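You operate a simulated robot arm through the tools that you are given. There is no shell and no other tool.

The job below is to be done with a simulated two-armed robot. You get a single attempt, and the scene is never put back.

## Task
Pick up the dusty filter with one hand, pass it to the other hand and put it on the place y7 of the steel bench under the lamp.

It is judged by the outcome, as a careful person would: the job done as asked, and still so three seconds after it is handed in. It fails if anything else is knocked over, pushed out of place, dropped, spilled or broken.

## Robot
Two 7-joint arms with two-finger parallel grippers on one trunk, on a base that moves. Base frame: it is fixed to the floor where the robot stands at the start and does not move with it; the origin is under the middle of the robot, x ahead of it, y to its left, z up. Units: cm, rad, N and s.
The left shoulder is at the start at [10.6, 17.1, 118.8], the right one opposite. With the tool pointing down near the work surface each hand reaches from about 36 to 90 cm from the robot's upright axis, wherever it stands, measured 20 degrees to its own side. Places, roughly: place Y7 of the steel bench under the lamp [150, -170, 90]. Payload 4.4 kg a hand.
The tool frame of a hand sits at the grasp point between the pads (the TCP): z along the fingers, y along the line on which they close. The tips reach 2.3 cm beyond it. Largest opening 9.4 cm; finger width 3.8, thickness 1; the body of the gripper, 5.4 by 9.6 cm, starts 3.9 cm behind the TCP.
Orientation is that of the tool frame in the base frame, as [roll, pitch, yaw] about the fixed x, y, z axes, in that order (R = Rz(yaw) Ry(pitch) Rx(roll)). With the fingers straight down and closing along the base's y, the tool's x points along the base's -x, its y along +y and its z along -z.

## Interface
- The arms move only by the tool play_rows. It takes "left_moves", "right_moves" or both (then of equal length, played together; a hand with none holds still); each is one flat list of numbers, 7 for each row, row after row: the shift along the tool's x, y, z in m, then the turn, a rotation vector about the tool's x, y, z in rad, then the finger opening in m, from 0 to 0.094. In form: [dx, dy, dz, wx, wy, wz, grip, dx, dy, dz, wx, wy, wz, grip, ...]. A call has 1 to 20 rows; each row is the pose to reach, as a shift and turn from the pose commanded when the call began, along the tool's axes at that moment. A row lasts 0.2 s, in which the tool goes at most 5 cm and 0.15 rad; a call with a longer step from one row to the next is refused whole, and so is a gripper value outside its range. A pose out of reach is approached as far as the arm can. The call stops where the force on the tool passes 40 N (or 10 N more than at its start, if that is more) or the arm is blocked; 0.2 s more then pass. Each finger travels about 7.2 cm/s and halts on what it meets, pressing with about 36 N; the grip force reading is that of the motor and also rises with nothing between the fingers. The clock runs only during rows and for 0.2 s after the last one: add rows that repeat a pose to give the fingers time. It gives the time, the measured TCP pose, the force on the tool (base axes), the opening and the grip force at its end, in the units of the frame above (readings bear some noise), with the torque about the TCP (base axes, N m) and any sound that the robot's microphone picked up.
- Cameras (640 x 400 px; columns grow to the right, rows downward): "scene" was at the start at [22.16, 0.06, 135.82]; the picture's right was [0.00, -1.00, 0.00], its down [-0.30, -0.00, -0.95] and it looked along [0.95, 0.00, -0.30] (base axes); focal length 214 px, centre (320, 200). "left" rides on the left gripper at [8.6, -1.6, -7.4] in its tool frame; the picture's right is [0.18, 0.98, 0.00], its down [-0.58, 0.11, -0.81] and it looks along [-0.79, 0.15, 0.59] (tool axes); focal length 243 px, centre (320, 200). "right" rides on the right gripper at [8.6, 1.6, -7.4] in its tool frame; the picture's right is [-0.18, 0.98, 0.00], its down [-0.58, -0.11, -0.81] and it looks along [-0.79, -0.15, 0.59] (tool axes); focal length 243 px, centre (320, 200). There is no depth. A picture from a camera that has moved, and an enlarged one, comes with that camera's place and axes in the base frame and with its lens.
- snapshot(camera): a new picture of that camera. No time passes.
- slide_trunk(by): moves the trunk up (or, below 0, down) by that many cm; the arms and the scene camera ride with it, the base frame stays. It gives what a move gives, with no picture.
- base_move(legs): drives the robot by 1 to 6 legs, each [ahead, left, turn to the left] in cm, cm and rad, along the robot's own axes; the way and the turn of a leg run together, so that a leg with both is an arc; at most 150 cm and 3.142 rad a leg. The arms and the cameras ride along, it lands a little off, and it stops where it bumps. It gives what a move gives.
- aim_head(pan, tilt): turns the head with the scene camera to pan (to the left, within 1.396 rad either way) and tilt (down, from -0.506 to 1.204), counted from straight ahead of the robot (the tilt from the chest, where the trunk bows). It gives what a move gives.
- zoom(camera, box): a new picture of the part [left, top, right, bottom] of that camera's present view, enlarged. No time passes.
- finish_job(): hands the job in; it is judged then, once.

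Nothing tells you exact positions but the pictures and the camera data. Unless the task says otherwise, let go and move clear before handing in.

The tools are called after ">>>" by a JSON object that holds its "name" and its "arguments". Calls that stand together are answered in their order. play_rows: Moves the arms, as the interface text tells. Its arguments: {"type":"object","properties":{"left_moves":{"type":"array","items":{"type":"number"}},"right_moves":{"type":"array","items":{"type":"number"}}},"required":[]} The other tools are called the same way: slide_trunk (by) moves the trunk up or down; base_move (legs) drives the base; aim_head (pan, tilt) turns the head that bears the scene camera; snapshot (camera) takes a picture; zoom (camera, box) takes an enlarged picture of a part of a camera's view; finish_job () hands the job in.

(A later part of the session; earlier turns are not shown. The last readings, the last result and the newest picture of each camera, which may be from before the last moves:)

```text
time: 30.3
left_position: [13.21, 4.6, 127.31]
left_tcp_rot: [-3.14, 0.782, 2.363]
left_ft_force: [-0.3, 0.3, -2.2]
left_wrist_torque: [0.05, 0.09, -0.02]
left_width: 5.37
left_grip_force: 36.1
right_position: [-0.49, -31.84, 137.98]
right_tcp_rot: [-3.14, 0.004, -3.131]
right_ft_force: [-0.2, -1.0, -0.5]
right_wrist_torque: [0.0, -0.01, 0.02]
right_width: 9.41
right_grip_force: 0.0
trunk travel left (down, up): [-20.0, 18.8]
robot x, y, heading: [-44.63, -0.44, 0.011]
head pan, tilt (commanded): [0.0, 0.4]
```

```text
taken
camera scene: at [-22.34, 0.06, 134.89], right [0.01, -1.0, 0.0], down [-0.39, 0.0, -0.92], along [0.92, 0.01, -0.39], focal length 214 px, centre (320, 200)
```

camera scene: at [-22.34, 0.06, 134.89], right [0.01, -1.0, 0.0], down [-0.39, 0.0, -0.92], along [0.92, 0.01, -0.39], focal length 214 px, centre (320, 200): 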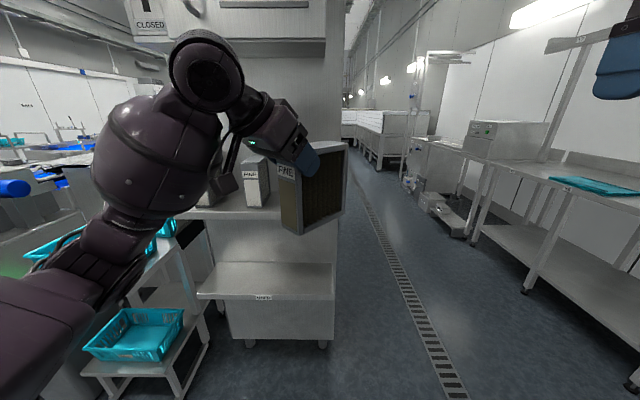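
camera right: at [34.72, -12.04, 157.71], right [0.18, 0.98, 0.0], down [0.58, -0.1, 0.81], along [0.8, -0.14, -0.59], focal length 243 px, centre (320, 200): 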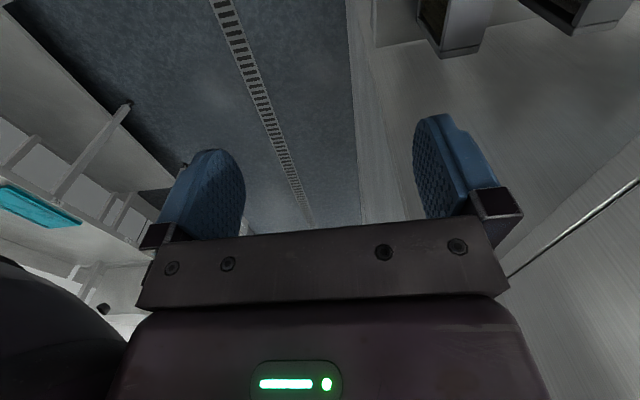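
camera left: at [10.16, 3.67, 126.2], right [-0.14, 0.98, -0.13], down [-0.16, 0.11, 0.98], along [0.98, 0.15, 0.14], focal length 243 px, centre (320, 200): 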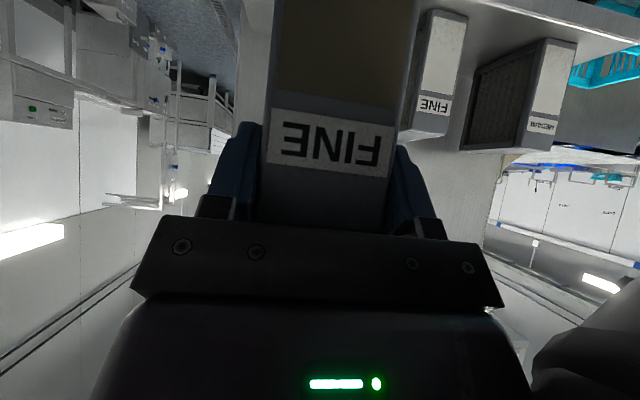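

The half turn went well and the grip is firm. I complete the turn so the filter lies across in front of the robot.

>>> {"name": "play_rows", "arguments": {"left_moves": [0.0052, -0.0088, -0.0058, 0.0793, 0, 0.0793, 0.03, 0.0104, -0.0177, -0.0115, 0.1587, 0, 0.1587, 0.03, 0.0156, -0.0265, -0.0173, 0.238, 0, 0.238, 0.03, 0.0207, -0.0353, -0.023, 0.3174, 0, 0.3174, 0.03, 0.0259, -0.0441, -0.0288, 0.3967, 0, 0.3967, 0.03, 0.0311, -0.053, -0.0345, 0.4761, 0, 0.4761, 0.03, 0.0363, -0.0618, -0.0403, 0.5554, 0, 0.5554, 0.03, 0.0363, -0.0618, -0.0403, 0.5554, 0, 0.5554, 0.03]}}

>>> {"name": "aim_head", "arguments": {"pan": 0.0, "tilt": 0.3}}

>>> {"name": "snapshot", "arguments": {"camera": "scene"}}

>>> {"name": "snapshot", "arguments": {"camera": "left"}}

>>> {"name": "snapshot", "arguments": {"camera": "right"}}

```text
time: 32.1
left_position: [5.02, 3.98, 127.67]
left_tcp_rot: [-3.139, 0.785, 1.578]
left_ft_force: [-0.5, -0.2, -2.1]
left_wrist_torque: [0.12, 0.05, 0.02]
left_width: 5.37
left_grip_force: 35.9
right_position: [-0.56, -31.77, 138.01]
right_tcp_rot: [-3.141, 0.006, -3.131]
right_ft_force: [-0.2, 0.3, 0.2]
right_wrist_torque: [-0.03, 0.03, -0.02]
right_width: 9.4
right_grip_force: 0.1
trunk travel left (down, up): [-20.0, 18.8]
robot x, y, heading: [-44.07, -0.07, 0.012]
head pan, tilt (commanded): [0.0, 0.4]
```

```text
time: 32.8
left_position: [5.05, 3.91, 127.82]
left_tcp_rot: [-3.139, 0.786, 1.581]
left_ft_force: [0.8, -0.6, -1.7]
left_wrist_torque: [0.08, -0.02, -0.02]
left_width: 5.36
left_grip_force: 36.3
right_position: [-0.53, -31.81, 138.0]
right_tcp_rot: [3.141, 0.005, -3.13]
right_ft_force: [0.5, -0.1, -0.3]
right_wrist_torque: [-0.03, -0.02, 0.02]
right_width: 9.4
right_grip_force: 0.0
trunk travel left (down, up): [-20.0, 18.8]
robot x, y, heading: [-44.35, -0.04, 0.012]
head pan, tilt (commanded): [0.0, 0.3]
```

```text
taken
camera scene: at [-22.25, 0.04, 135.81], right [0.01, -1.0, 0.0], down [-0.3, 0.0, -0.96], along [0.96, 0.01, -0.3], focal length 214 px, centre (320, 200)
```

scene: 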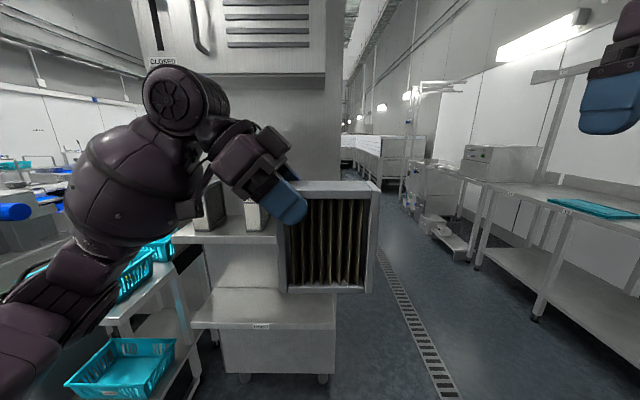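

```text
taken
camera left: at [3.48, 15.38, 126.81], right [0.98, 0.14, -0.13], down [0.11, 0.16, 0.98], along [0.15, -0.98, 0.14], focal length 243 px, centre (320, 200)
```

left: 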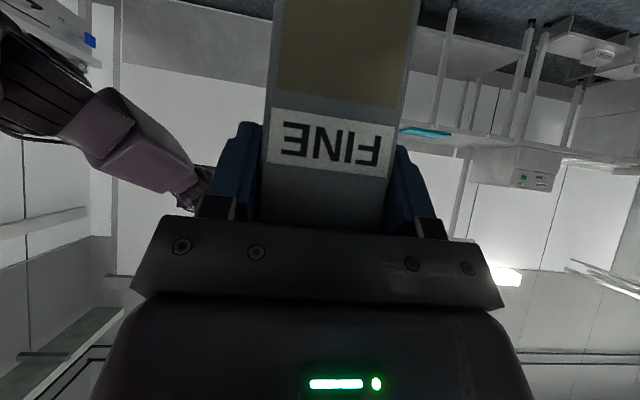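

```text
taken
camera right: at [-9.29, -30.44, 145.44], right [0.17, 0.98, 0.0], down [0.58, -0.1, 0.81], along [0.8, -0.14, -0.59], focal length 243 px, centre (320, 200)
```

right: 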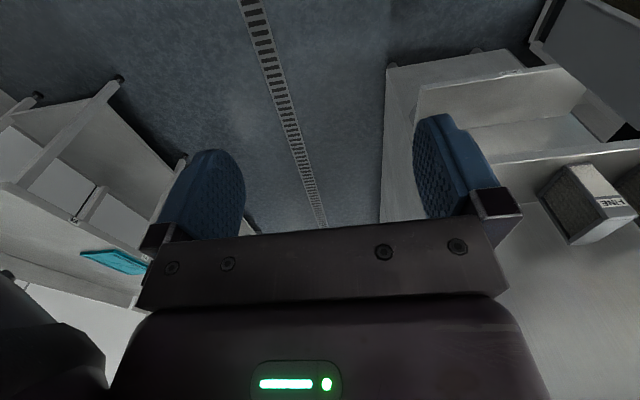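

The filter hangs upright across in front of me (y about -6 to 6, top at z 129.5, x 5). I bring the right hand round in mirror image, to a pre-grasp point off its right top corner, in two halves.

>>> {"name": "play_rows", "arguments": {"right_moves": [-0.0041, 0.0137, 0.0015, -0.0438, -0.0438, -0.105, 0.094, -0.0081, 0.0275, 0.003, -0.0876, -0.0875, -0.2101, 0.094, -0.0122, 0.0412, 0.0046, -0.1314, -0.1313, -0.3151, 0.094, -0.0163, 0.055, 0.0061, -0.1752, -0.175, -0.4201, 0.094, -0.0203, 0.0687, 0.0076, -0.219, -0.2188, -0.5252, 0.094, -0.0244, 0.0825, 0.0091, -0.2628, -0.2625, -0.6302, 0.094, -0.0285, 0.0962, 0.0107, -0.3067, -0.3063, -0.7353, 0.094]}}

>>> {"name": "snapshot", "arguments": {"camera": "scene"}}

```text
time: 34.4
left_position: [5.12, 3.96, 127.66]
left_tcp_rot: [-3.136, 0.785, 1.579]
left_ft_force: [0.4, 0.4, -2.1]
left_wrist_torque: [0.09, 0.02, 0.0]
left_width: 5.39
left_grip_force: 36.1
right_position: [2.17, -22.09, 136.9]
right_tcp_rot: [2.965, 0.392, -2.416]
right_ft_force: [-0.3, 0.5, 0.5]
right_wrist_torque: [-0.01, 0.0, 0.02]
right_width: 9.4
right_grip_force: 0.0
trunk travel left (down, up): [-20.0, 18.8]
robot x, y, heading: [-44.34, -0.39, 0.014]
head pan, tilt (commanded): [0.0, 0.3]
```

```text
taken
camera scene: at [-22.18, 0.06, 135.79], right [0.01, -1.0, 0.0], down [-0.3, 0.0, -0.96], along [0.95, 0.01, -0.3], focal length 214 px, centre (320, 200)
```

scene: 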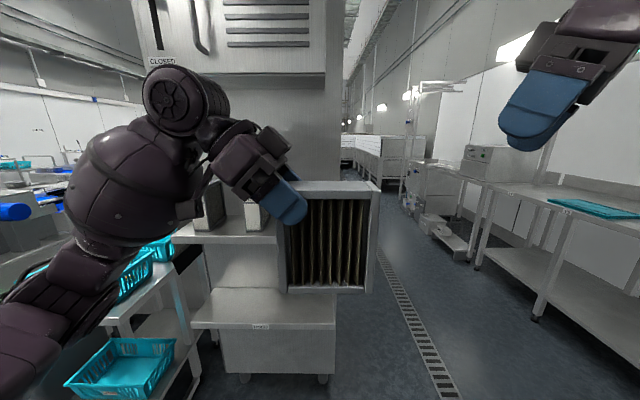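

The right hand is half-way round without trouble. I complete its turn to the pre-grasp point.

>>> {"name": "play_rows", "arguments": {"right_moves": [-0.01065, 0.00641, 0.00719, -0.0438, -0.0438, -0.105, 0.094, -0.0213, 0.01281, 0.01437, -0.0876, -0.0875, -0.2101, 0.094, -0.03195, 0.01922, 0.02156, -0.1314, -0.1313, -0.3151, 0.094, -0.0426, 0.02563, 0.02874, -0.1752, -0.175, -0.4201, 0.094, -0.05325, 0.03204, 0.03593, -0.219, -0.2188, -0.5252, 0.094, -0.0639, 0.03844, 0.04312, -0.2628, -0.2625, -0.6302, 0.094, -0.07455, 0.04485, 0.0503, -0.3067, -0.3063, -0.7353, 0.094, -0.07455, 0.04485, 0.0503, -0.3067, -0.3063, -0.7353, 0.094]}}

>>> {"name": "snapshot", "arguments": {"camera": "scene"}}

>>> {"name": "snapshot", "arguments": {"camera": "right"}}

>>> {"name": "zoom", "arguments": {"camera": "scene", "box": [200, 100, 480, 310]}}

```text
time: 36.2
left_position: [4.96, 3.92, 127.84]
left_tcp_rot: [-3.137, 0.785, 1.578]
left_ft_force: [0.9, 0.4, -1.9]
left_wrist_torque: [0.09, -0.02, 0.03]
left_width: 5.34
left_grip_force: 36.1
right_position: [3.59, -12.33, 136.3]
right_tcp_rot: [3.141, 0.786, -1.574]
right_ft_force: [-0.3, -0.2, -0.7]
right_wrist_torque: [0.0, 0.02, 0.02]
right_width: 9.38
right_grip_force: 0.0
right hand out of reach, approached as far as the arm can: row 7, 8
trunk travel left (down, up): [-20.0, 18.8]
robot x, y, heading: [-44.15, -0.34, 0.01]
head pan, tilt (commanded): [0.0, 0.3]
```

```text
taken
camera scene: at [-22.27, -0.01, 135.83], right [0.01, -1.0, 0.0], down [-0.3, 0.0, -0.96], along [0.96, 0.01, -0.3], focal length 214 px, centre (320, 200)
```

scene: 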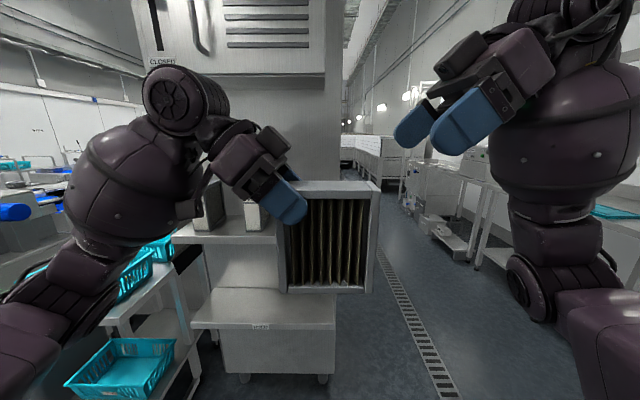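

```text
taken
camera right: at [1.85, -23.82, 135.36], right [-0.98, 0.13, 0.13], down [0.11, -0.16, 0.98], along [0.15, 0.98, 0.14], focal length 243 px, centre (320, 200)
```

right: 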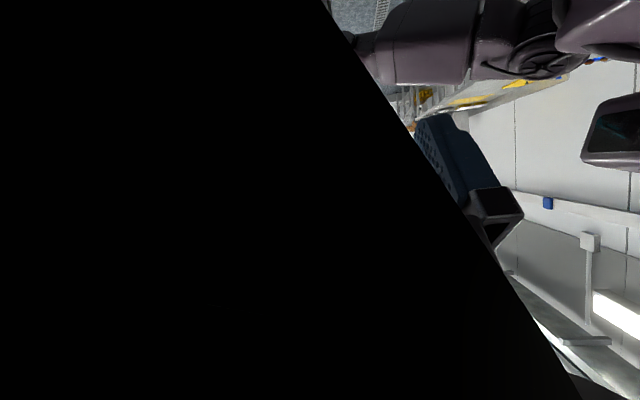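

```text
1.90 times, centred on (340, 205) of scene
camera zoom: at [-22.27, -0.01, 135.83], right [0.01, -1.0, 0.0], down [-0.3, 0.0, -0.96], along [0.96, 0.01, -0.3], focal length 408 px, centre (282, 190)
```

zoom: 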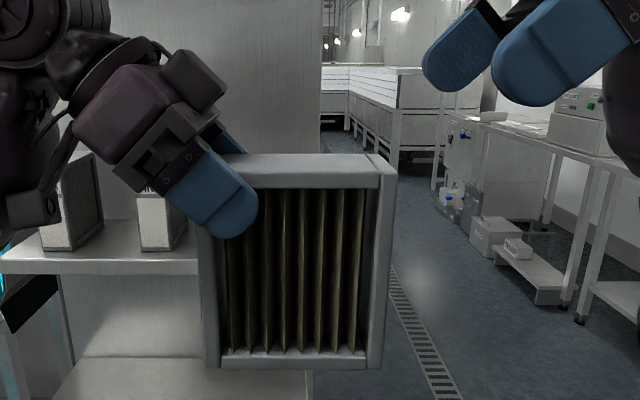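

The right hand is at its wrist limit with the 45° tilt, and its camera is masked by its own arm. I reduce its tilt to about 25° from vertical, over the right end of the filter's top, still well clear of the left hand.

>>> {"name": "play_rows", "arguments": {"right_moves": [-0.0075, 0, 0.0061, 0, 0.07, 0, 0.094, -0.015, 0, 0.0122, 0, 0.14, 0, 0.094, -0.0225, 0, 0.0182, 0, 0.21, 0, 0.094, -0.03, 0, 0.0243, 0, 0.28, 0, 0.094, -0.0375, 0, 0.0304, 0, 0.349, 0, 0.094, -0.0375, 0, 0.0304, 0, 0.349, 0, 0.094]}}

>>> {"name": "snapshot", "arguments": {"camera": "scene"}}

>>> {"name": "snapshot", "arguments": {"camera": "right"}}

```text
time: 37.6
left_position: [5.08, 4.04, 127.67]
left_tcp_rot: [-3.136, 0.787, 1.58]
left_ft_force: [-0.6, -0.3, -1.3]
left_wrist_torque: [0.09, 0.02, -0.01]
left_width: 5.37
left_grip_force: 36.4
right_position: [3.58, -7.39, 136.7]
right_tcp_rot: [3.14, 0.437, -1.573]
right_ft_force: [0.4, 0.5, -0.7]
right_wrist_torque: [0.0, 0.0, -0.02]
right_width: 9.4
right_grip_force: 0.1
trunk travel left (down, up): [-20.0, 18.8]
robot x, y, heading: [-44.3, -0.13, 0.01]
head pan, tilt (commanded): [0.0, 0.3]
```

```text
taken
camera scene: at [-22.23, 0.02, 135.8], right [0.01, -1.0, 0.0], down [-0.3, 0.0, -0.96], along [0.96, 0.01, -0.3], focal length 214 px, centre (320, 200)
```

scene: 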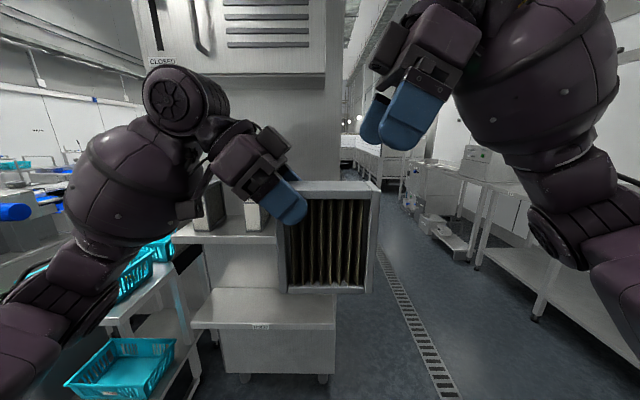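

```text
taken
camera right: at [1.85, -18.48, 139.79], right [-0.98, 0.17, 0.08], down [0.11, 0.19, 0.98], along [0.15, 0.97, -0.2], focal length 243 px, centre (320, 200)
```

right: 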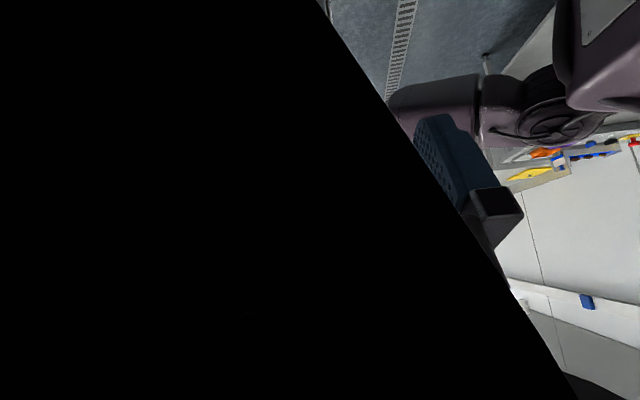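

The commanded right pose is clipped by reach, so I lower both hands together by 10 cm and a bit forward, where the wrists are less folded, and correct the right hand's x.

>>> {"name": "play_rows", "arguments": {"left_moves": [0.0118, 0.0067, 0.0118, 0, 0, 0, 0.03, 0.0236, 0.0133, 0.0236, 0, 0, 0, 0.03, 0.0354, 0.02, 0.0354, 0, 0, 0, 0.03, 0.0471, 0.0267, 0.0471, 0, 0, 0, 0.03, 0.0589, 0.0333, 0.0589, 0, 0, 0, 0.03, 0.0707, 0.04, 0.0707, 0, 0, 0, 0.03, 0.0707, 0.04, 0.0707, 0, 0, 0, 0.03], "right_moves": [0.0077, -0.0092, 0.0152, 0, 0, 0, 0.094, 0.0153, -0.0183, 0.0304, 0, 0, 0, 0.094, 0.023, -0.0275, 0.0456, 0, 0, 0, 0.094, 0.0306, -0.0367, 0.0607, 0, 0, 0, 0.094, 0.0383, -0.0458, 0.0759, 0, 0, 0, 0.094, 0.0459, -0.055, 0.0911, 0, 0, 0, 0.094, 0.0459, -0.055, 0.0911, 0, 0, 0, 0.094]}}

>>> {"name": "snapshot", "arguments": {"camera": "scene"}}

>>> {"name": "snapshot", "arguments": {"camera": "right"}}

>>> {"name": "snapshot", "arguments": {"camera": "left"}}

```text
time: 39.2
left_position: [8.95, 3.81, 117.63]
left_tcp_rot: [-3.137, 0.785, 1.578]
left_ft_force: [0.3, -0.6, -1.9]
left_wrist_torque: [0.1, -0.01, -0.01]
left_width: 5.35
left_grip_force: 35.7
right_position: [3.71, -6.13, 128.05]
right_tcp_rot: [-3.14, 0.436, -1.571]
right_ft_force: [0.7, 0.1, -0.1]
right_wrist_torque: [-0.01, -0.02, 0.04]
right_width: 9.42
right_grip_force: 0.1
right hand out of reach, approached as far as the arm can: row 1, 2, 3, 4, 5, 6, 7
trunk travel left (down, up): [-20.0, 18.8]
robot x, y, heading: [-44.55, -0.11, 0.01]
head pan, tilt (commanded): [0.0, 0.3]
```

```text
taken
camera scene: at [-22.3, 0.03, 135.83], right [0.01, -1.0, 0.0], down [-0.3, 0.0, -0.96], along [0.96, 0.01, -0.3], focal length 214 px, centre (320, 200)
```

scene: 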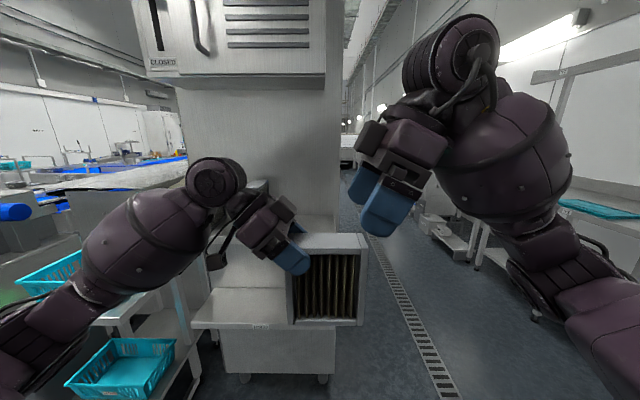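

```text
taken
camera right: at [1.95, -17.27, 131.08], right [-0.98, 0.17, 0.08], down [0.11, 0.19, 0.98], along [0.15, 0.97, -0.2], focal length 243 px, centre (320, 200)
```

right: 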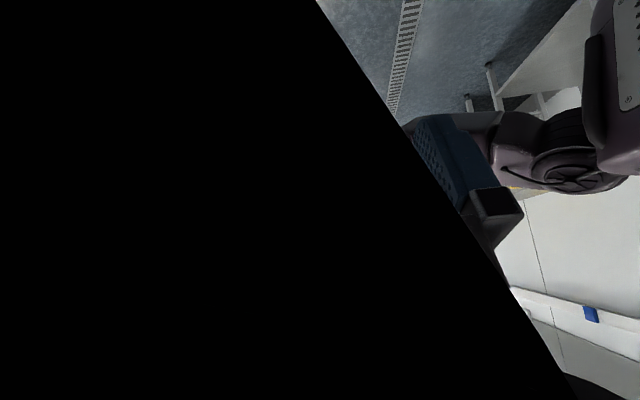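

```text
taken
camera left: at [7.48, 15.32, 116.78], right [0.98, 0.14, -0.13], down [0.11, 0.16, 0.98], along [0.15, -0.98, 0.14], focal length 243 px, centre (320, 200)
```

left: 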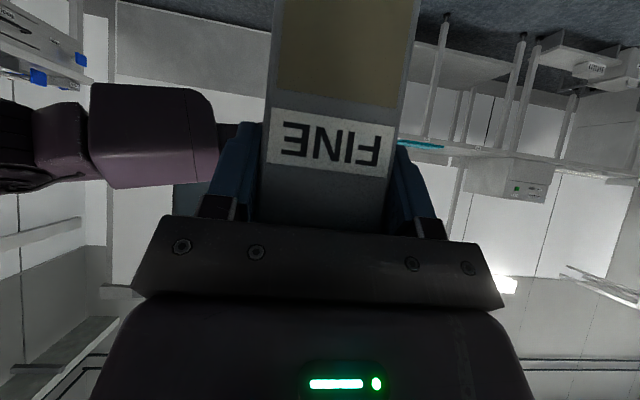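

The right wrist is folded to its limit because the hand is high and close. I move the left hand with the filter lower, further out and a bit to the left so that the right hand can reach across with a flatter forearm.

>>> {"name": "play_rows", "arguments": {"left_moves": [0.021, 0.0101, 0.0017, 0, 0, 0, 0.03, 0.042, 0.0202, 0.0033, 0, 0, 0, 0.03, 0.063, 0.0303, 0.005, 0, 0, 0, 0.03, 0.0839, 0.0403, 0.0066, 0, 0, 0, 0.03, 0.1049, 0.0504, 0.0083, 0, 0, 0, 0.03, 0.1259, 0.0605, 0.0099, 0, 0, 0, 0.03, 0.1259, 0.0605, 0.0099, 0, 0, 0, 0.03]}}

>>> {"name": "snapshot", "arguments": {"camera": "scene"}}

>>> {"name": "snapshot", "arguments": {"camera": "left"}}

```text
time: 40.8
left_position: [15.0, 12.14, 107.92]
left_tcp_rot: [-3.138, 0.786, 1.577]
left_ft_force: [0.1, 0.0, -1.6]
left_wrist_torque: [0.07, 0.02, 0.05]
left_width: 5.38
left_grip_force: 35.4
right_position: [3.6, -6.16, 128.04]
right_tcp_rot: [3.141, 0.435, -1.572]
right_ft_force: [-0.3, 1.0, -0.8]
right_wrist_torque: [0.0, -0.02, -0.02]
right_width: 9.39
right_grip_force: 0.1
trunk travel left (down, up): [-20.0, 18.8]
robot x, y, heading: [-44.35, -0.27, 0.013]
head pan, tilt (commanded): [0.0, 0.3]
```

```text
taken
camera scene: at [-22.28, 0.03, 135.82], right [0.01, -1.0, 0.0], down [-0.3, 0.0, -0.96], along [0.96, 0.01, -0.3], focal length 214 px, centre (320, 200)
```

scene: 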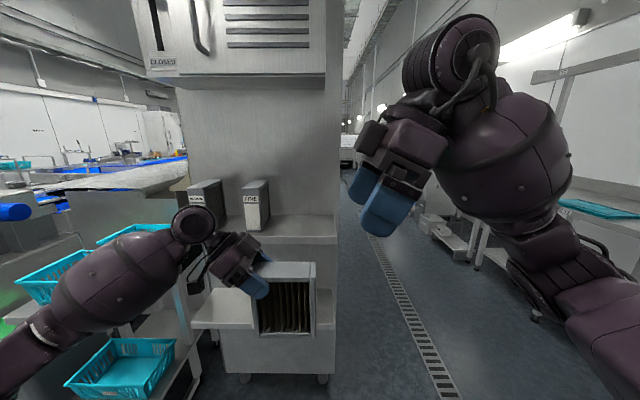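

```text
taken
camera left: at [13.38, 23.6, 107.08], right [0.98, 0.14, -0.13], down [0.11, 0.16, 0.98], along [0.15, -0.98, 0.14], focal length 243 px, centre (320, 200)
```

left: 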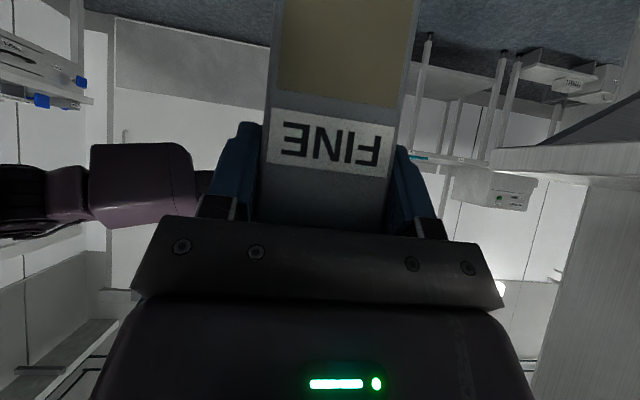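

The filter is now lower and to the left (centre about y 8, top z 110). I try the right hand to its pre-grasp at about (15, -3, 115) with 45° tilt.

>>> {"name": "play_rows", "arguments": {"right_moves": [0.003, -0.006, 0.022, 0, -0.04, 0, 0.094, 0.007, -0.014, 0.045, 0, -0.08, 0, 0.094, 0.011, -0.025, 0.068, 0, -0.12, 0, 0.094, 0.015, -0.039, 0.09, 0, -0.16, 0, 0.094, 0.019, -0.056, 0.11, 0, -0.2, 0, 0.094, 0.0225, -0.075, 0.124, 0, -0.25, 0, 0.094, 0.025, -0.095, 0.13, 0, -0.3, 0, 0.094, 0.0268, -0.113, 0.1309, 0, -0.349, 0, 0.094, 0.0268, -0.113, 0.1309, 0, -0.349, 0, 0.094]}}

>>> {"name": "snapshot", "arguments": {"camera": "scene"}}

>>> {"name": "snapshot", "arguments": {"camera": "right"}}

```text
time: 42.8
left_position: [15.05, 12.2, 107.84]
left_tcp_rot: [-3.136, 0.786, 1.579]
left_ft_force: [-0.2, 0.4, -1.7]
left_wrist_torque: [0.06, 0.03, -0.04]
left_width: 5.38
left_grip_force: 36.1
right_position: [3.66, -0.9, 119.67]
right_tcp_rot: [3.119, 0.709, -1.695]
right_ft_force: [0.2, 0.4, -0.5]
right_wrist_torque: [-0.02, -0.01, -0.04]
right_width: 9.4
right_grip_force: 0.1
right hand out of reach, approached as far as the arm can: row 1, 2, 3, 4, 5, 6, 7, 8, 9
trunk travel left (down, up): [-20.0, 18.8]
robot x, y, heading: [-44.54, -0.16, 0.009]
head pan, tilt (commanded): [0.0, 0.3]
```

```text
taken
camera scene: at [-22.26, 0.19, 135.81], right [0.01, -1.0, 0.0], down [-0.3, 0.0, -0.96], along [0.96, 0.01, -0.3], focal length 214 px, centre (320, 200)
```

scene: 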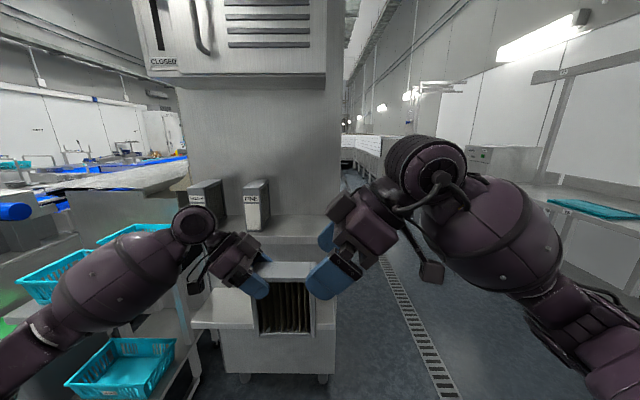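

```text
taken
camera right: at [0.85, -12.22, 119.83], right [-0.96, 0.24, 0.14], down [0.12, -0.1, 0.99], along [0.26, 0.96, 0.06], focal length 243 px, centre (320, 200)
```

right: 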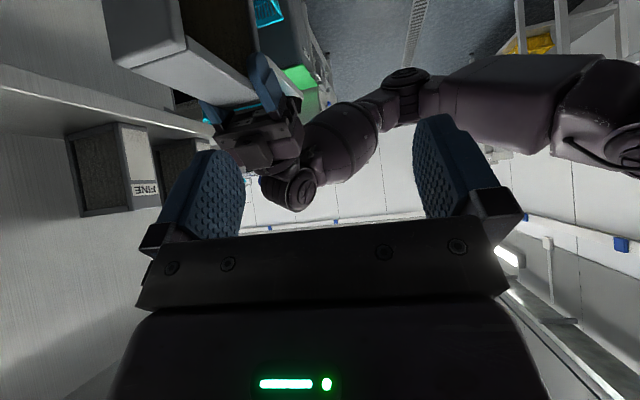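

The right arm has now unfolded and its camera sees again. I continue to the pre-grasp point from here.

>>> {"name": "play_rows", "arguments": {"right_moves": [0.006, -0.0193, 0.0047, -0.01, -0.0125, -0.0153, 0.094, 0.012, -0.0386, 0.0095, -0.0205, -0.025, -0.0305, 0.094, 0.018, -0.0579, 0.0142, -0.031, -0.0375, -0.0458, 0.094, 0.024, -0.0772, 0.0189, -0.041, -0.05, -0.0611, 0.094, 0.03, -0.0965, 0.0237, -0.0513, -0.0625, -0.0763, 0.094, 0.0355, -0.1158, 0.0284, -0.0616, -0.075, -0.0916, 0.094, 0.0355, -0.1158, 0.0284, -0.0616, -0.075, -0.0916, 0.094]}}

>>> {"name": "snapshot", "arguments": {"camera": "scene"}}

>>> {"name": "snapshot", "arguments": {"camera": "right"}}

```text
time: 44.4
left_position: [15.01, 12.19, 107.91]
left_tcp_rot: [-3.135, 0.785, 1.577]
left_ft_force: [0.0, -0.5, -2.5]
left_wrist_torque: [0.09, -0.01, 0.01]
left_width: 5.4
left_grip_force: 35.8
right_position: [3.61, -0.98, 119.76]
right_tcp_rot: [3.118, 0.709, -1.694]
right_ft_force: [0.5, 0.0, -0.5]
right_wrist_torque: [0.0, -0.01, 0.01]
right_width: 9.38
right_grip_force: 0.1
right hand out of reach, approached as far as the arm can: row 1, 2, 3, 4, 5, 6, 7
trunk travel left (down, up): [-20.0, 18.8]
robot x, y, heading: [-44.3, -0.36, 0.013]
head pan, tilt (commanded): [0.0, 0.3]
```

```text
taken
camera scene: at [-22.25, 0.05, 135.81], right [0.01, -1.0, 0.0], down [-0.3, 0.0, -0.96], along [0.96, 0.01, -0.3], focal length 214 px, centre (320, 200)
```

scene: 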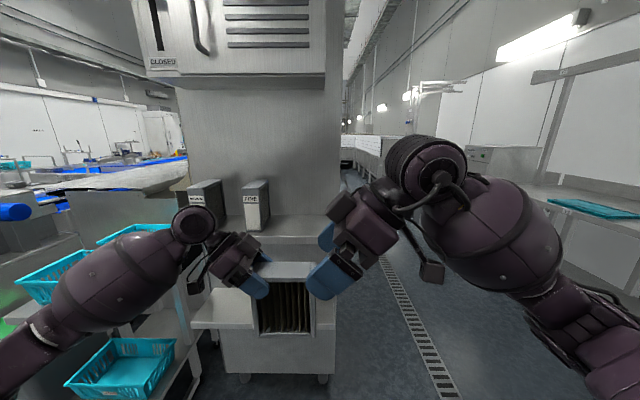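

```text
taken
camera right: at [0.84, -12.36, 119.83], right [-0.96, 0.24, 0.14], down [0.12, -0.1, 0.99], along [0.25, 0.96, 0.06], focal length 243 px, centre (320, 200)
```

right: 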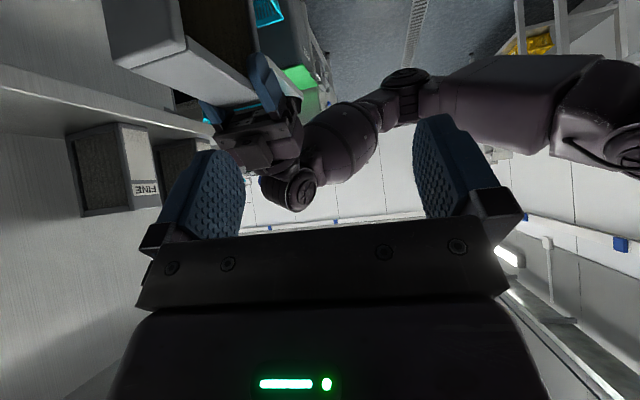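

The right arm is stuck in a bad elbow configuration. I swing it back to pointing forward (as the left arm did before it turned), then re-turn it in the mirrored way of the left.

>>> {"name": "play_rows", "arguments": {"right_moves": [0.0068, -0.0088, -0.0088, 0.0913, -0.0068, 0.0966, 0.094, 0.0136, -0.0177, -0.0176, 0.1825, -0.0136, 0.1932, 0.094, 0.0205, -0.0265, -0.0265, 0.2738, -0.0204, 0.2899, 0.094, 0.0273, -0.0354, -0.0353, 0.365, -0.0272, 0.3865, 0.094, 0.0341, -0.0442, -0.0441, 0.4563, -0.034, 0.4831, 0.094, 0.0409, -0.0531, -0.0529, 0.5476, -0.0409, 0.5797, 0.094, 0.0477, -0.0619, -0.0617, 0.6388, -0.0477, 0.6763, 0.094, 0.0545, -0.0708, -0.0705, 0.7301, -0.0545, 0.773, 0.094, 0.0614, -0.0796, -0.0794, 0.8213, -0.0613, 0.8696, 0.094, 0.0682, -0.0885, -0.0882, 0.9126, -0.0681, 0.9662, 0.094, 0.075, -0.0973, -0.097, 1.0039, -0.0749, 1.0628, 0.094, 0.075, -0.0973, -0.097, 1.0039, -0.0749, 1.0628, 0.094]}}

>>> {"name": "snapshot", "arguments": {"camera": "scene"}}

```text
time: 47.0
left_position: [14.99, 12.2, 107.94]
left_tcp_rot: [-3.137, 0.785, 1.579]
left_ft_force: [-0.3, -0.7, -1.7]
left_wrist_torque: [0.11, 0.02, -0.04]
left_width: 5.4
left_grip_force: 36.5
right_position: [12.36, -13.67, 122.34]
right_tcp_rot: [3.141, 0.785, -3.141]
right_ft_force: [-0.7, 0.3, 0.1]
right_wrist_torque: [0.01, 0.0, 0.0]
right_width: 9.39
right_grip_force: 0.0
trunk travel left (down, up): [-20.0, 18.8]
robot x, y, heading: [-44.2, 0.05, 0.007]
head pan, tilt (commanded): [0.0, 0.3]
```

```text
taken
camera scene: at [-22.25, 0.04, 135.81], right [0.01, -1.0, 0.0], down [-0.3, 0.0, -0.96], along [0.96, 0.01, -0.3], focal length 214 px, centre (320, 200)
```

scene: 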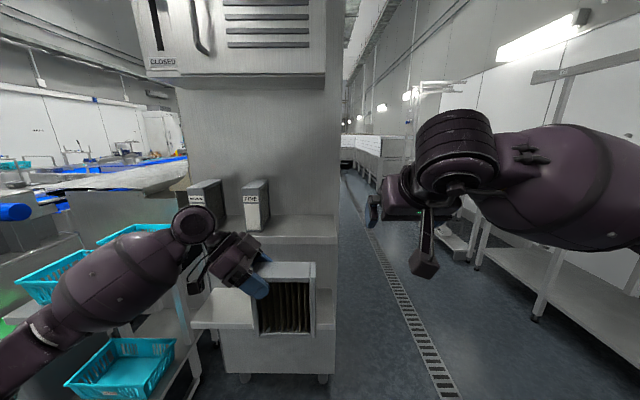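

The right arm is now in a comfortable configuration, pointing forward. I turn it 90° to the left, mirror-like to the left hand.

>>> {"name": "play_rows", "arguments": {"right_moves": [0.0009, 0.0031, 0.0018, -0.0926, 0, -0.0926, 0.094, 0.0019, 0.0062, 0.0035, -0.1851, 0, -0.1851, 0.094, 0.0028, 0.0093, 0.0053, -0.2777, 0, -0.2777, 0.094, 0.0038, 0.0123, 0.0071, -0.3702, 0, -0.3702, 0.094, 0.0047, 0.0154, 0.0088, -0.4628, 0, -0.4628, 0.094, 0.0057, 0.0185, 0.0106, -0.5554, 0, -0.5554, 0.094, 0.0066, 0.0216, 0.0124, -0.6479, 0, -0.6479, 0.094, 0.0075, 0.0247, 0.0141, -0.7405, 0, -0.7405, 0.094, 0.0085, 0.0278, 0.0159, -0.833, 0, -0.833, 0.094, 0.0094, 0.0308, 0.0177, -0.9256, 0, -0.9256, 0.094, 0.0104, 0.0339, 0.0194, -1.0181, 0, -1.0181, 0.094, 0.0113, 0.037, 0.0212, -1.1107, 0, -1.1107, 0.094, 0.0113, 0.037, 0.0212, -1.1107, 0, -1.1107, 0.094]}}

>>> {"name": "snapshot", "arguments": {"camera": "scene"}}

>>> {"name": "snapshot", "arguments": {"camera": "right"}}

```text
time: 49.8
left_position: [15.21, 12.36, 107.89]
left_tcp_rot: [-3.135, 0.785, 1.581]
left_ft_force: [0.0, 0.4, -2.0]
left_wrist_torque: [0.04, 0.02, 0.02]
left_width: 5.35
left_grip_force: 36.3
right_position: [4.54, -5.97, 126.14]
right_tcp_rot: [3.117, 0.779, -1.685]
right_ft_force: [0.2, -0.7, 0.2]
right_wrist_torque: [0.02, -0.01, 0.0]
right_width: 9.43
right_grip_force: 0.1
right hand out of reach, approached as far as the arm can: row 9, 10, 11, 12, 13
trunk travel left (down, up): [-20.0, 18.8]
robot x, y, heading: [-44.15, 0.04, 0.008]
head pan, tilt (commanded): [0.0, 0.3]
```

```text
taken
camera scene: at [-22.16, 0.08, 135.78], right [0.01, -1.0, 0.0], down [-0.3, 0.0, -0.96], along [0.95, 0.01, -0.3], focal length 214 px, centre (320, 200)
```

scene: 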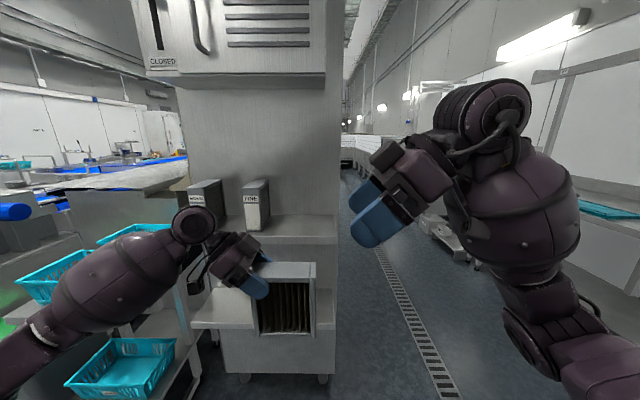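

```text
taken
camera right: at [1.86, -17.17, 125.27], right [-0.96, 0.22, 0.15], down [0.11, -0.17, 0.98], along [0.24, 0.96, 0.13], focal length 243 px, centre (320, 200)
```

right: 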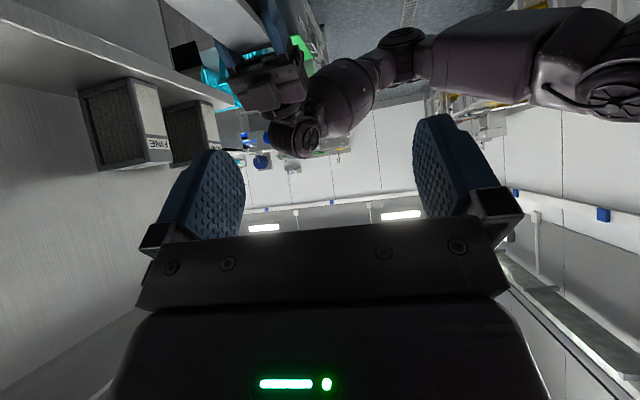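

The full 90° turn stops at a joint limit near 67° from this starting configuration. I take the right hand back to tool-down at its side and then follow the exact mirror of the left arm's successful path.

>>> {"name": "play_rows", "arguments": {"right_moves": [0.017, 0.0039, -0.0072, 0.0487, 0.0514, 0.1155, 0.094, 0.034, 0.0077, -0.0144, 0.0974, 0.1029, 0.231, 0.094, 0.0511, 0.0116, -0.0215, 0.1462, 0.1543, 0.3465, 0.094, 0.0681, 0.0154, -0.0287, 0.1949, 0.2058, 0.462, 0.094, 0.0851, 0.0193, -0.0359, 0.2436, 0.2572, 0.5775, 0.094, 0.1022, 0.0232, -0.0431, 0.2923, 0.3087, 0.6931, 0.094, 0.1192, 0.027, -0.0502, 0.341, 0.3601, 0.8086, 0.094, 0.1362, 0.0309, -0.0574, 0.3897, 0.4115, 0.9241, 0.094, 0.1532, 0.0347, -0.0646, 0.4385, 0.463, 1.0396, 0.094, 0.1703, 0.0386, -0.0718, 0.4872, 0.5144, 1.1551, 0.094, 0.1873, 0.0424, -0.0789, 0.5359, 0.5659, 1.2706, 0.094, 0.2043, 0.0463, -0.0861, 0.5846, 0.6173, 1.3861, 0.094, 0.2043, 0.0463, -0.0861, 0.5846, 0.6173, 1.3861, 0.094]}}

>>> {"name": "snapshot", "arguments": {"camera": "scene"}}

```text
time: 52.6
left_position: [15.03, 12.25, 107.85]
left_tcp_rot: [-3.136, 0.784, 1.581]
left_ft_force: [1.1, 0.3, -1.5]
left_wrist_torque: [0.06, 0.02, -0.02]
left_width: 5.38
left_grip_force: 36.1
right_position: [-2.1, -25.9, 118.08]
right_tcp_rot: [3.142, 0.0, 3.138]
right_ft_force: [-0.5, -0.2, 0.3]
right_wrist_torque: [-0.05, 0.02, 0.0]
right_width: 9.4
right_grip_force: 0.0
trunk travel left (down, up): [-20.0, 18.8]
robot x, y, heading: [-44.44, -0.49, 0.008]
head pan, tilt (commanded): [0.0, 0.3]
```

```text
taken
camera scene: at [-22.22, 0.07, 135.8], right [0.01, -1.0, 0.0], down [-0.3, 0.0, -0.96], along [0.96, 0.01, -0.3], focal length 214 px, centre (320, 200)
```

scene: 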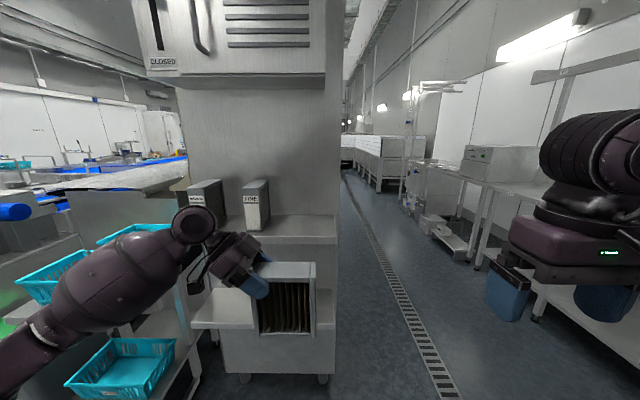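

The right hand is back at its side, tool down. I now follow the mirrored path: first tilt 45° forward while moving to the centre.

>>> {"name": "play_rows", "arguments": {"right_moves": [-0.0167, 0.0209, -0.0069, 0, -0.0785, 0, 0.094, -0.0334, 0.0418, -0.0138, 0, -0.157, 0, 0.094, -0.0501, 0.0627, -0.0207, 0, -0.2355, 0, 0.094, -0.0668, 0.0836, -0.0276, 0, -0.314, 0, 0.094, -0.0835, 0.1045, -0.0345, 0, -0.3925, 0, 0.094, -0.1002, 0.1254, -0.0414, 0, -0.471, 0, 0.094, -0.1169, 0.1463, -0.0483, 0, -0.5495, 0, 0.094, -0.1336, 0.1672, -0.0552, 0, -0.628, 0, 0.094, -0.1503, 0.1881, -0.0621, 0, -0.7065, 0, 0.094, -0.167, 0.209, -0.069, 0, -0.785, 0, 0.094, -0.2, 0.209, -0.075, 0, -0.785, 0, 0.094, -0.237, 0.209, -0.084, 0, -0.785, 0, 0.094, -0.237, 0.209, -0.084, 0, -0.785, 0, 0.094]}}

>>> {"name": "snapshot", "arguments": {"camera": "scene"}}

```text
time: 55.4
left_position: [14.86, 12.14, 107.94]
left_tcp_rot: [-3.139, 0.786, 1.579]
left_ft_force: [-0.2, -0.8, -2.5]
left_wrist_torque: [0.09, 0.0, -0.01]
left_width: 5.41
left_grip_force: 36.1
right_position: [21.43, -5.09, 126.59]
right_tcp_rot: [3.139, 0.787, 3.139]
right_ft_force: [0.5, 0.4, 0.4]
right_wrist_torque: [0.0, 0.01, 0.02]
right_width: 9.4
right_grip_force: 0.0
trunk travel left (down, up): [-20.0, 18.8]
robot x, y, heading: [-44.47, -0.01, 0.009]
head pan, tilt (commanded): [0.0, 0.3]
```

```text
taken
camera scene: at [-22.27, 0.02, 135.82], right [0.01, -1.0, 0.0], down [-0.3, 0.0, -0.96], along [0.96, 0.01, -0.3], focal length 214 px, centre (320, 200)
```

scene: 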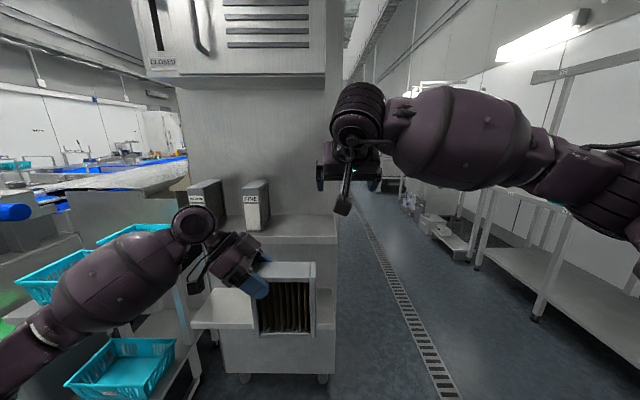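

Now the mirrored half turn of the right hand.

>>> {"name": "play_rows", "arguments": {"right_moves": [0.0074, 0.0007, -0.0088, -0.0793, 0, -0.0793, 0.094, 0.0147, 0.0014, -0.0176, -0.1587, 0, -0.1587, 0.094, 0.0221, 0.0021, -0.0264, -0.238, 0, -0.238, 0.094, 0.0295, 0.0029, -0.0351, -0.3174, 0, -0.3174, 0.094, 0.0369, 0.0036, -0.0439, -0.3967, 0, -0.3967, 0.094, 0.0442, 0.0043, -0.0527, -0.4761, 0, -0.4761, 0.094, 0.0516, 0.005, -0.0615, -0.5554, 0, -0.5554, 0.094]}}

>>> {"name": "snapshot", "arguments": {"camera": "scene"}}

```text
time: 57.0
left_position: [14.83, 12.19, 108.1]
left_tcp_rot: [-3.136, 0.785, 1.58]
left_ft_force: [0.2, -0.9, -1.8]
left_wrist_torque: [0.07, -0.01, -0.01]
left_width: 5.38
left_grip_force: 35.9
right_position: [13.73, -4.55, 127.27]
right_tcp_rot: [3.141, 0.788, -2.358]
right_ft_force: [0.0, 0.1, -0.4]
right_wrist_torque: [0.04, 0.02, 0.03]
right_width: 9.4
right_grip_force: 0.1
trunk travel left (down, up): [-20.0, 18.8]
robot x, y, heading: [-44.41, -0.46, 0.009]
head pan, tilt (commanded): [0.0, 0.3]
```

```text
taken
camera scene: at [-22.25, 0.03, 135.81], right [0.01, -1.0, 0.0], down [-0.3, 0.0, -0.96], along [0.96, 0.01, -0.3], focal length 214 px, centre (320, 200)
```

scene: 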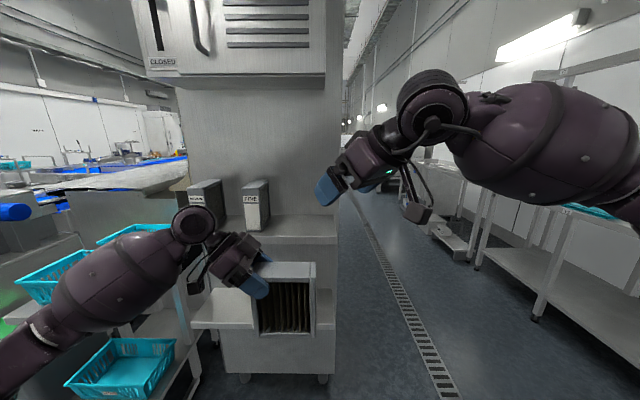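

The elbow now stays outward as on the left. I finish the turn while lowering and moving toward the filter's right end.

>>> {"name": "play_rows", "arguments": {"right_moves": [0.0061, 0.0053, 0.0086, -0.0793, 0, -0.0793, 0.094, 0.0121, 0.0107, 0.0172, -0.1587, 0, -0.1587, 0.094, 0.0182, 0.016, 0.0258, -0.238, 0, -0.238, 0.094, 0.0243, 0.0214, 0.0345, -0.3174, 0, -0.3174, 0.094, 0.0304, 0.0267, 0.0431, -0.3967, 0, -0.3967, 0.094, 0.0364, 0.0321, 0.0517, -0.4761, 0, -0.4761, 0.094, 0.0425, 0.0374, 0.0603, -0.5554, 0, -0.5554, 0.094, 0.0425, 0.0374, 0.0603, -0.5554, 0, -0.5554, 0.094]}}

>>> {"name": "snapshot", "arguments": {"camera": "scene"}}

>>> {"name": "snapshot", "arguments": {"camera": "right"}}

```text
time: 58.8
left_position: [14.97, 12.21, 107.94]
left_tcp_rot: [-3.139, 0.784, 1.579]
left_ft_force: [0.4, 0.7, -1.7]
left_wrist_torque: [0.1, 0.0, 0.02]
left_width: 5.37
left_grip_force: 36.8
right_position: [6.72, -2.93, 124.65]
right_tcp_rot: [3.134, 0.784, -1.745]
right_ft_force: [-0.2, 1.4, 0.1]
right_wrist_torque: [0.04, 0.07, 0.01]
right_width: 9.41
right_grip_force: 0.1
right hand out of reach, approached as far as the arm can: row 5, 6, 7, 8
trunk travel left (down, up): [-20.0, 18.8]
robot x, y, heading: [-44.3, -0.34, 0.005]
head pan, tilt (commanded): [0.0, 0.3]
```

```text
taken
camera scene: at [-22.24, 0.05, 135.81], right [0.01, -1.0, 0.0], down [-0.3, 0.0, -0.96], along [0.96, 0.01, -0.3], focal length 214 px, centre (320, 200)
```

scene: 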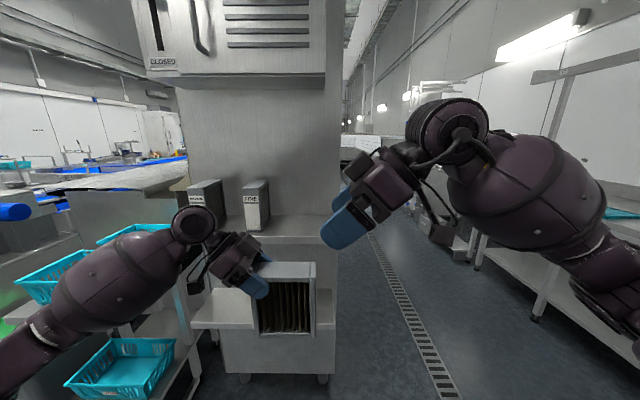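

```text
taken
camera right: at [3.06, -14.09, 123.84], right [-0.95, 0.29, 0.13], down [0.09, -0.17, 0.98], along [0.31, 0.94, 0.14], focal length 243 px, centre (320, 200)
```

right: 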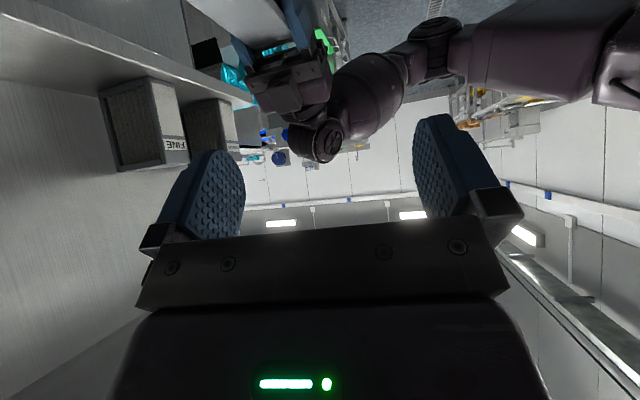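

The right hand reached 80° of the turn; nearer positions allow more. I bring it slightly back to (5, -5, 126) and complete the turn there, then I will bring the filter to it with the left hand.

>>> {"name": "play_rows", "arguments": {"right_moves": [0.0018, 0.0034, -0.0065, -0.0307, 0, -0.0308, 0.094, 0.0035, 0.0068, -0.013, -0.0615, 0, -0.0616, 0.094, 0.0053, 0.0102, -0.0195, -0.0922, 0.001, -0.0924, 0.094, 0.007, 0.0136, -0.026, -0.1229, 0.001, -0.1232, 0.094, 0.007, 0.0136, -0.026, -0.1229, 0.001, -0.1232, 0.094]}}

>>> {"name": "snapshot", "arguments": {"camera": "scene"}}

>>> {"name": "snapshot", "arguments": {"camera": "right"}}

```text
time: 60.0
left_position: [15.09, 12.66, 107.91]
left_tcp_rot: [-3.138, 0.789, 1.58]
left_ft_force: [-0.2, 0.7, -2.5]
left_wrist_torque: [0.05, -0.01, -0.01]
left_width: 5.38
left_grip_force: 35.6
right_position: [4.62, -0.1, 129.92]
right_tcp_rot: [3.121, 0.782, -1.607]
right_ft_force: [-0.7, 3.5, -1.2]
right_wrist_torque: [-0.1, -0.01, -0.01]
right_width: 9.4
right_grip_force: 0.0
right hand out of reach, approached as far as the arm can: row 1, 2, 3, 4, 5
trunk travel left (down, up): [-20.0, 18.8]
robot x, y, heading: [-44.13, -0.12, 0.009]
head pan, tilt (commanded): [0.0, 0.3]
```

```text
taken
camera scene: at [-22.2, 0.56, 135.81], right [0.01, -1.0, 0.0], down [-0.3, -0.01, -0.96], along [0.96, 0.01, -0.3], focal length 214 px, centre (320, 200)
```

scene: 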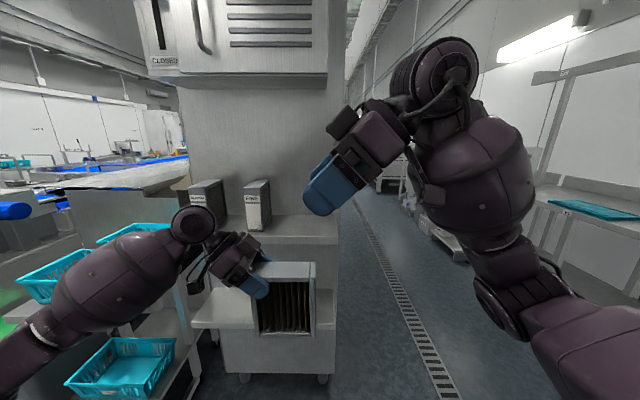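

```text
taken
camera right: at [2.7, -11.41, 129.03], right [-0.98, 0.15, 0.14], down [0.12, -0.16, 0.98], along [0.17, 0.98, 0.14], focal length 243 px, centre (320, 200)
```

right: 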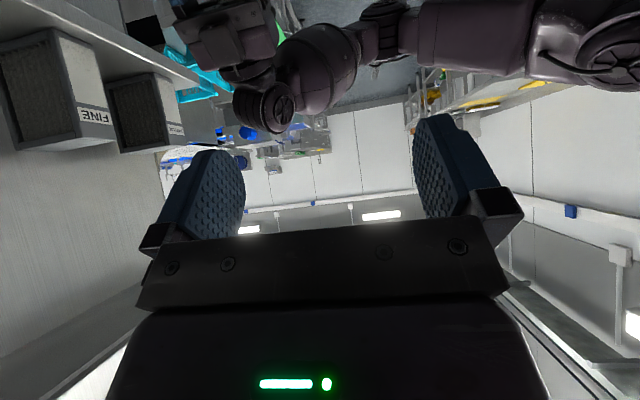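

The right hand now stands almost fully turned (yaw 88°) at about (4.6, 0, 130). I leave it there with open fingers and instead bring the filter to it with the left hand, first to a spot 10 cm off along the right hand's axis.

>>> {"name": "play_rows", "arguments": {"left_moves": [-0.0111, -0.013, -0.016, 0.004, 0, 0.004, 0.03, -0.0221, -0.0261, -0.032, 0.008, 0, 0.008, 0.03, -0.0332, -0.0391, -0.048, 0.012, 0, 0.012, 0.03, -0.0443, -0.0522, -0.064, 0.016, 0, 0.016, 0.03, -0.0553, -0.0652, -0.0799, 0.02, 0, 0.02, 0.03, -0.0664, -0.0782, -0.0959, 0.024, 0, 0.024, 0.03, -0.0774, -0.0913, -0.1119, 0.028, 0, 0.028, 0.03, -0.0885, -0.1043, -0.1279, 0.0318, 0, 0.0318, 0.03, -0.0885, -0.1043, -0.1279, 0.0318, 0, 0.0318, 0.03]}}

>>> {"name": "snapshot", "arguments": {"camera": "scene"}}

>>> {"name": "snapshot", "arguments": {"camera": "right"}}

>>> {"name": "snapshot", "arguments": {"camera": "left"}}

```text
time: 62.0
left_position: [4.51, 14.72, 123.52]
left_tcp_rot: [-3.136, 0.784, 1.534]
left_ft_force: [-0.5, 0.0, -2.0]
left_wrist_torque: [0.08, -0.02, 0.02]
left_width: 5.38
left_grip_force: 35.6
right_position: [4.64, -0.39, 129.88]
right_tcp_rot: [3.121, 0.788, -1.606]
right_ft_force: [-0.4, -0.2, -0.9]
right_wrist_torque: [-0.01, 0.01, -0.03]
right_width: 9.42
right_grip_force: 0.1
trunk travel left (down, up): [-20.0, 18.8]
robot x, y, heading: [-44.6, -0.1, 0.016]
head pan, tilt (commanded): [0.0, 0.3]
```

```text
taken
camera scene: at [-22.21, 0.05, 135.8], right [0.01, -1.0, 0.0], down [-0.3, 0.0, -0.96], along [0.96, 0.01, -0.3], focal length 214 px, centre (320, 200)
```

scene: 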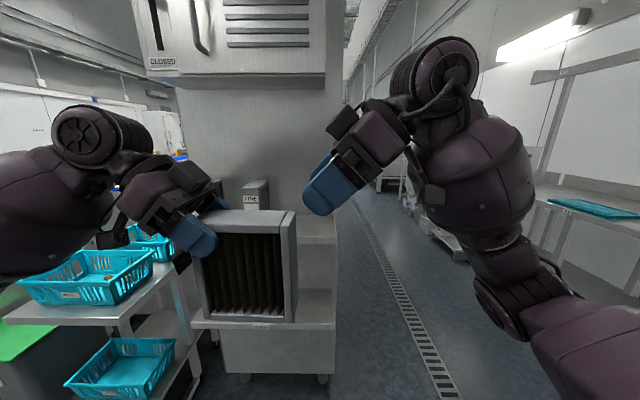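

```text
taken
camera right: at [2.68, -11.87, 128.99], right [-0.98, 0.15, 0.14], down [0.12, -0.16, 0.98], along [0.17, 0.98, 0.14], focal length 243 px, centre (320, 200)
```

right: 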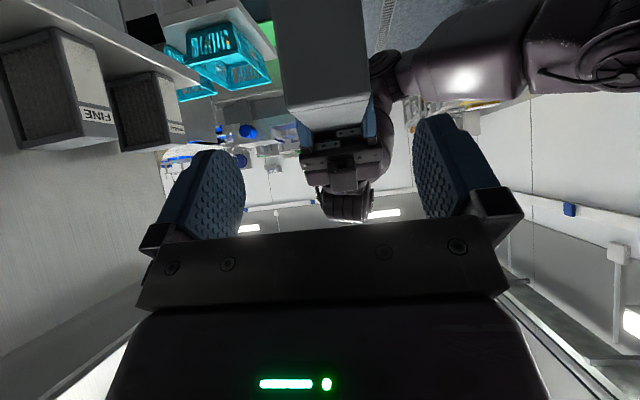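

```text
taken
camera left: at [3.43, 26.35, 122.66], right [0.99, 0.09, -0.13], down [0.12, 0.15, 0.98], along [0.11, -0.98, 0.14], focal length 243 px, centre (320, 200)
```

left: 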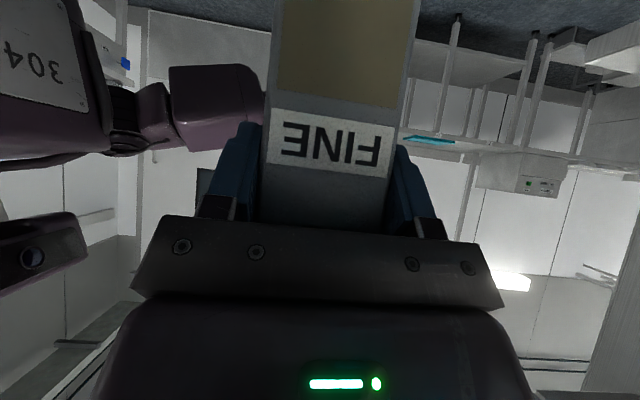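

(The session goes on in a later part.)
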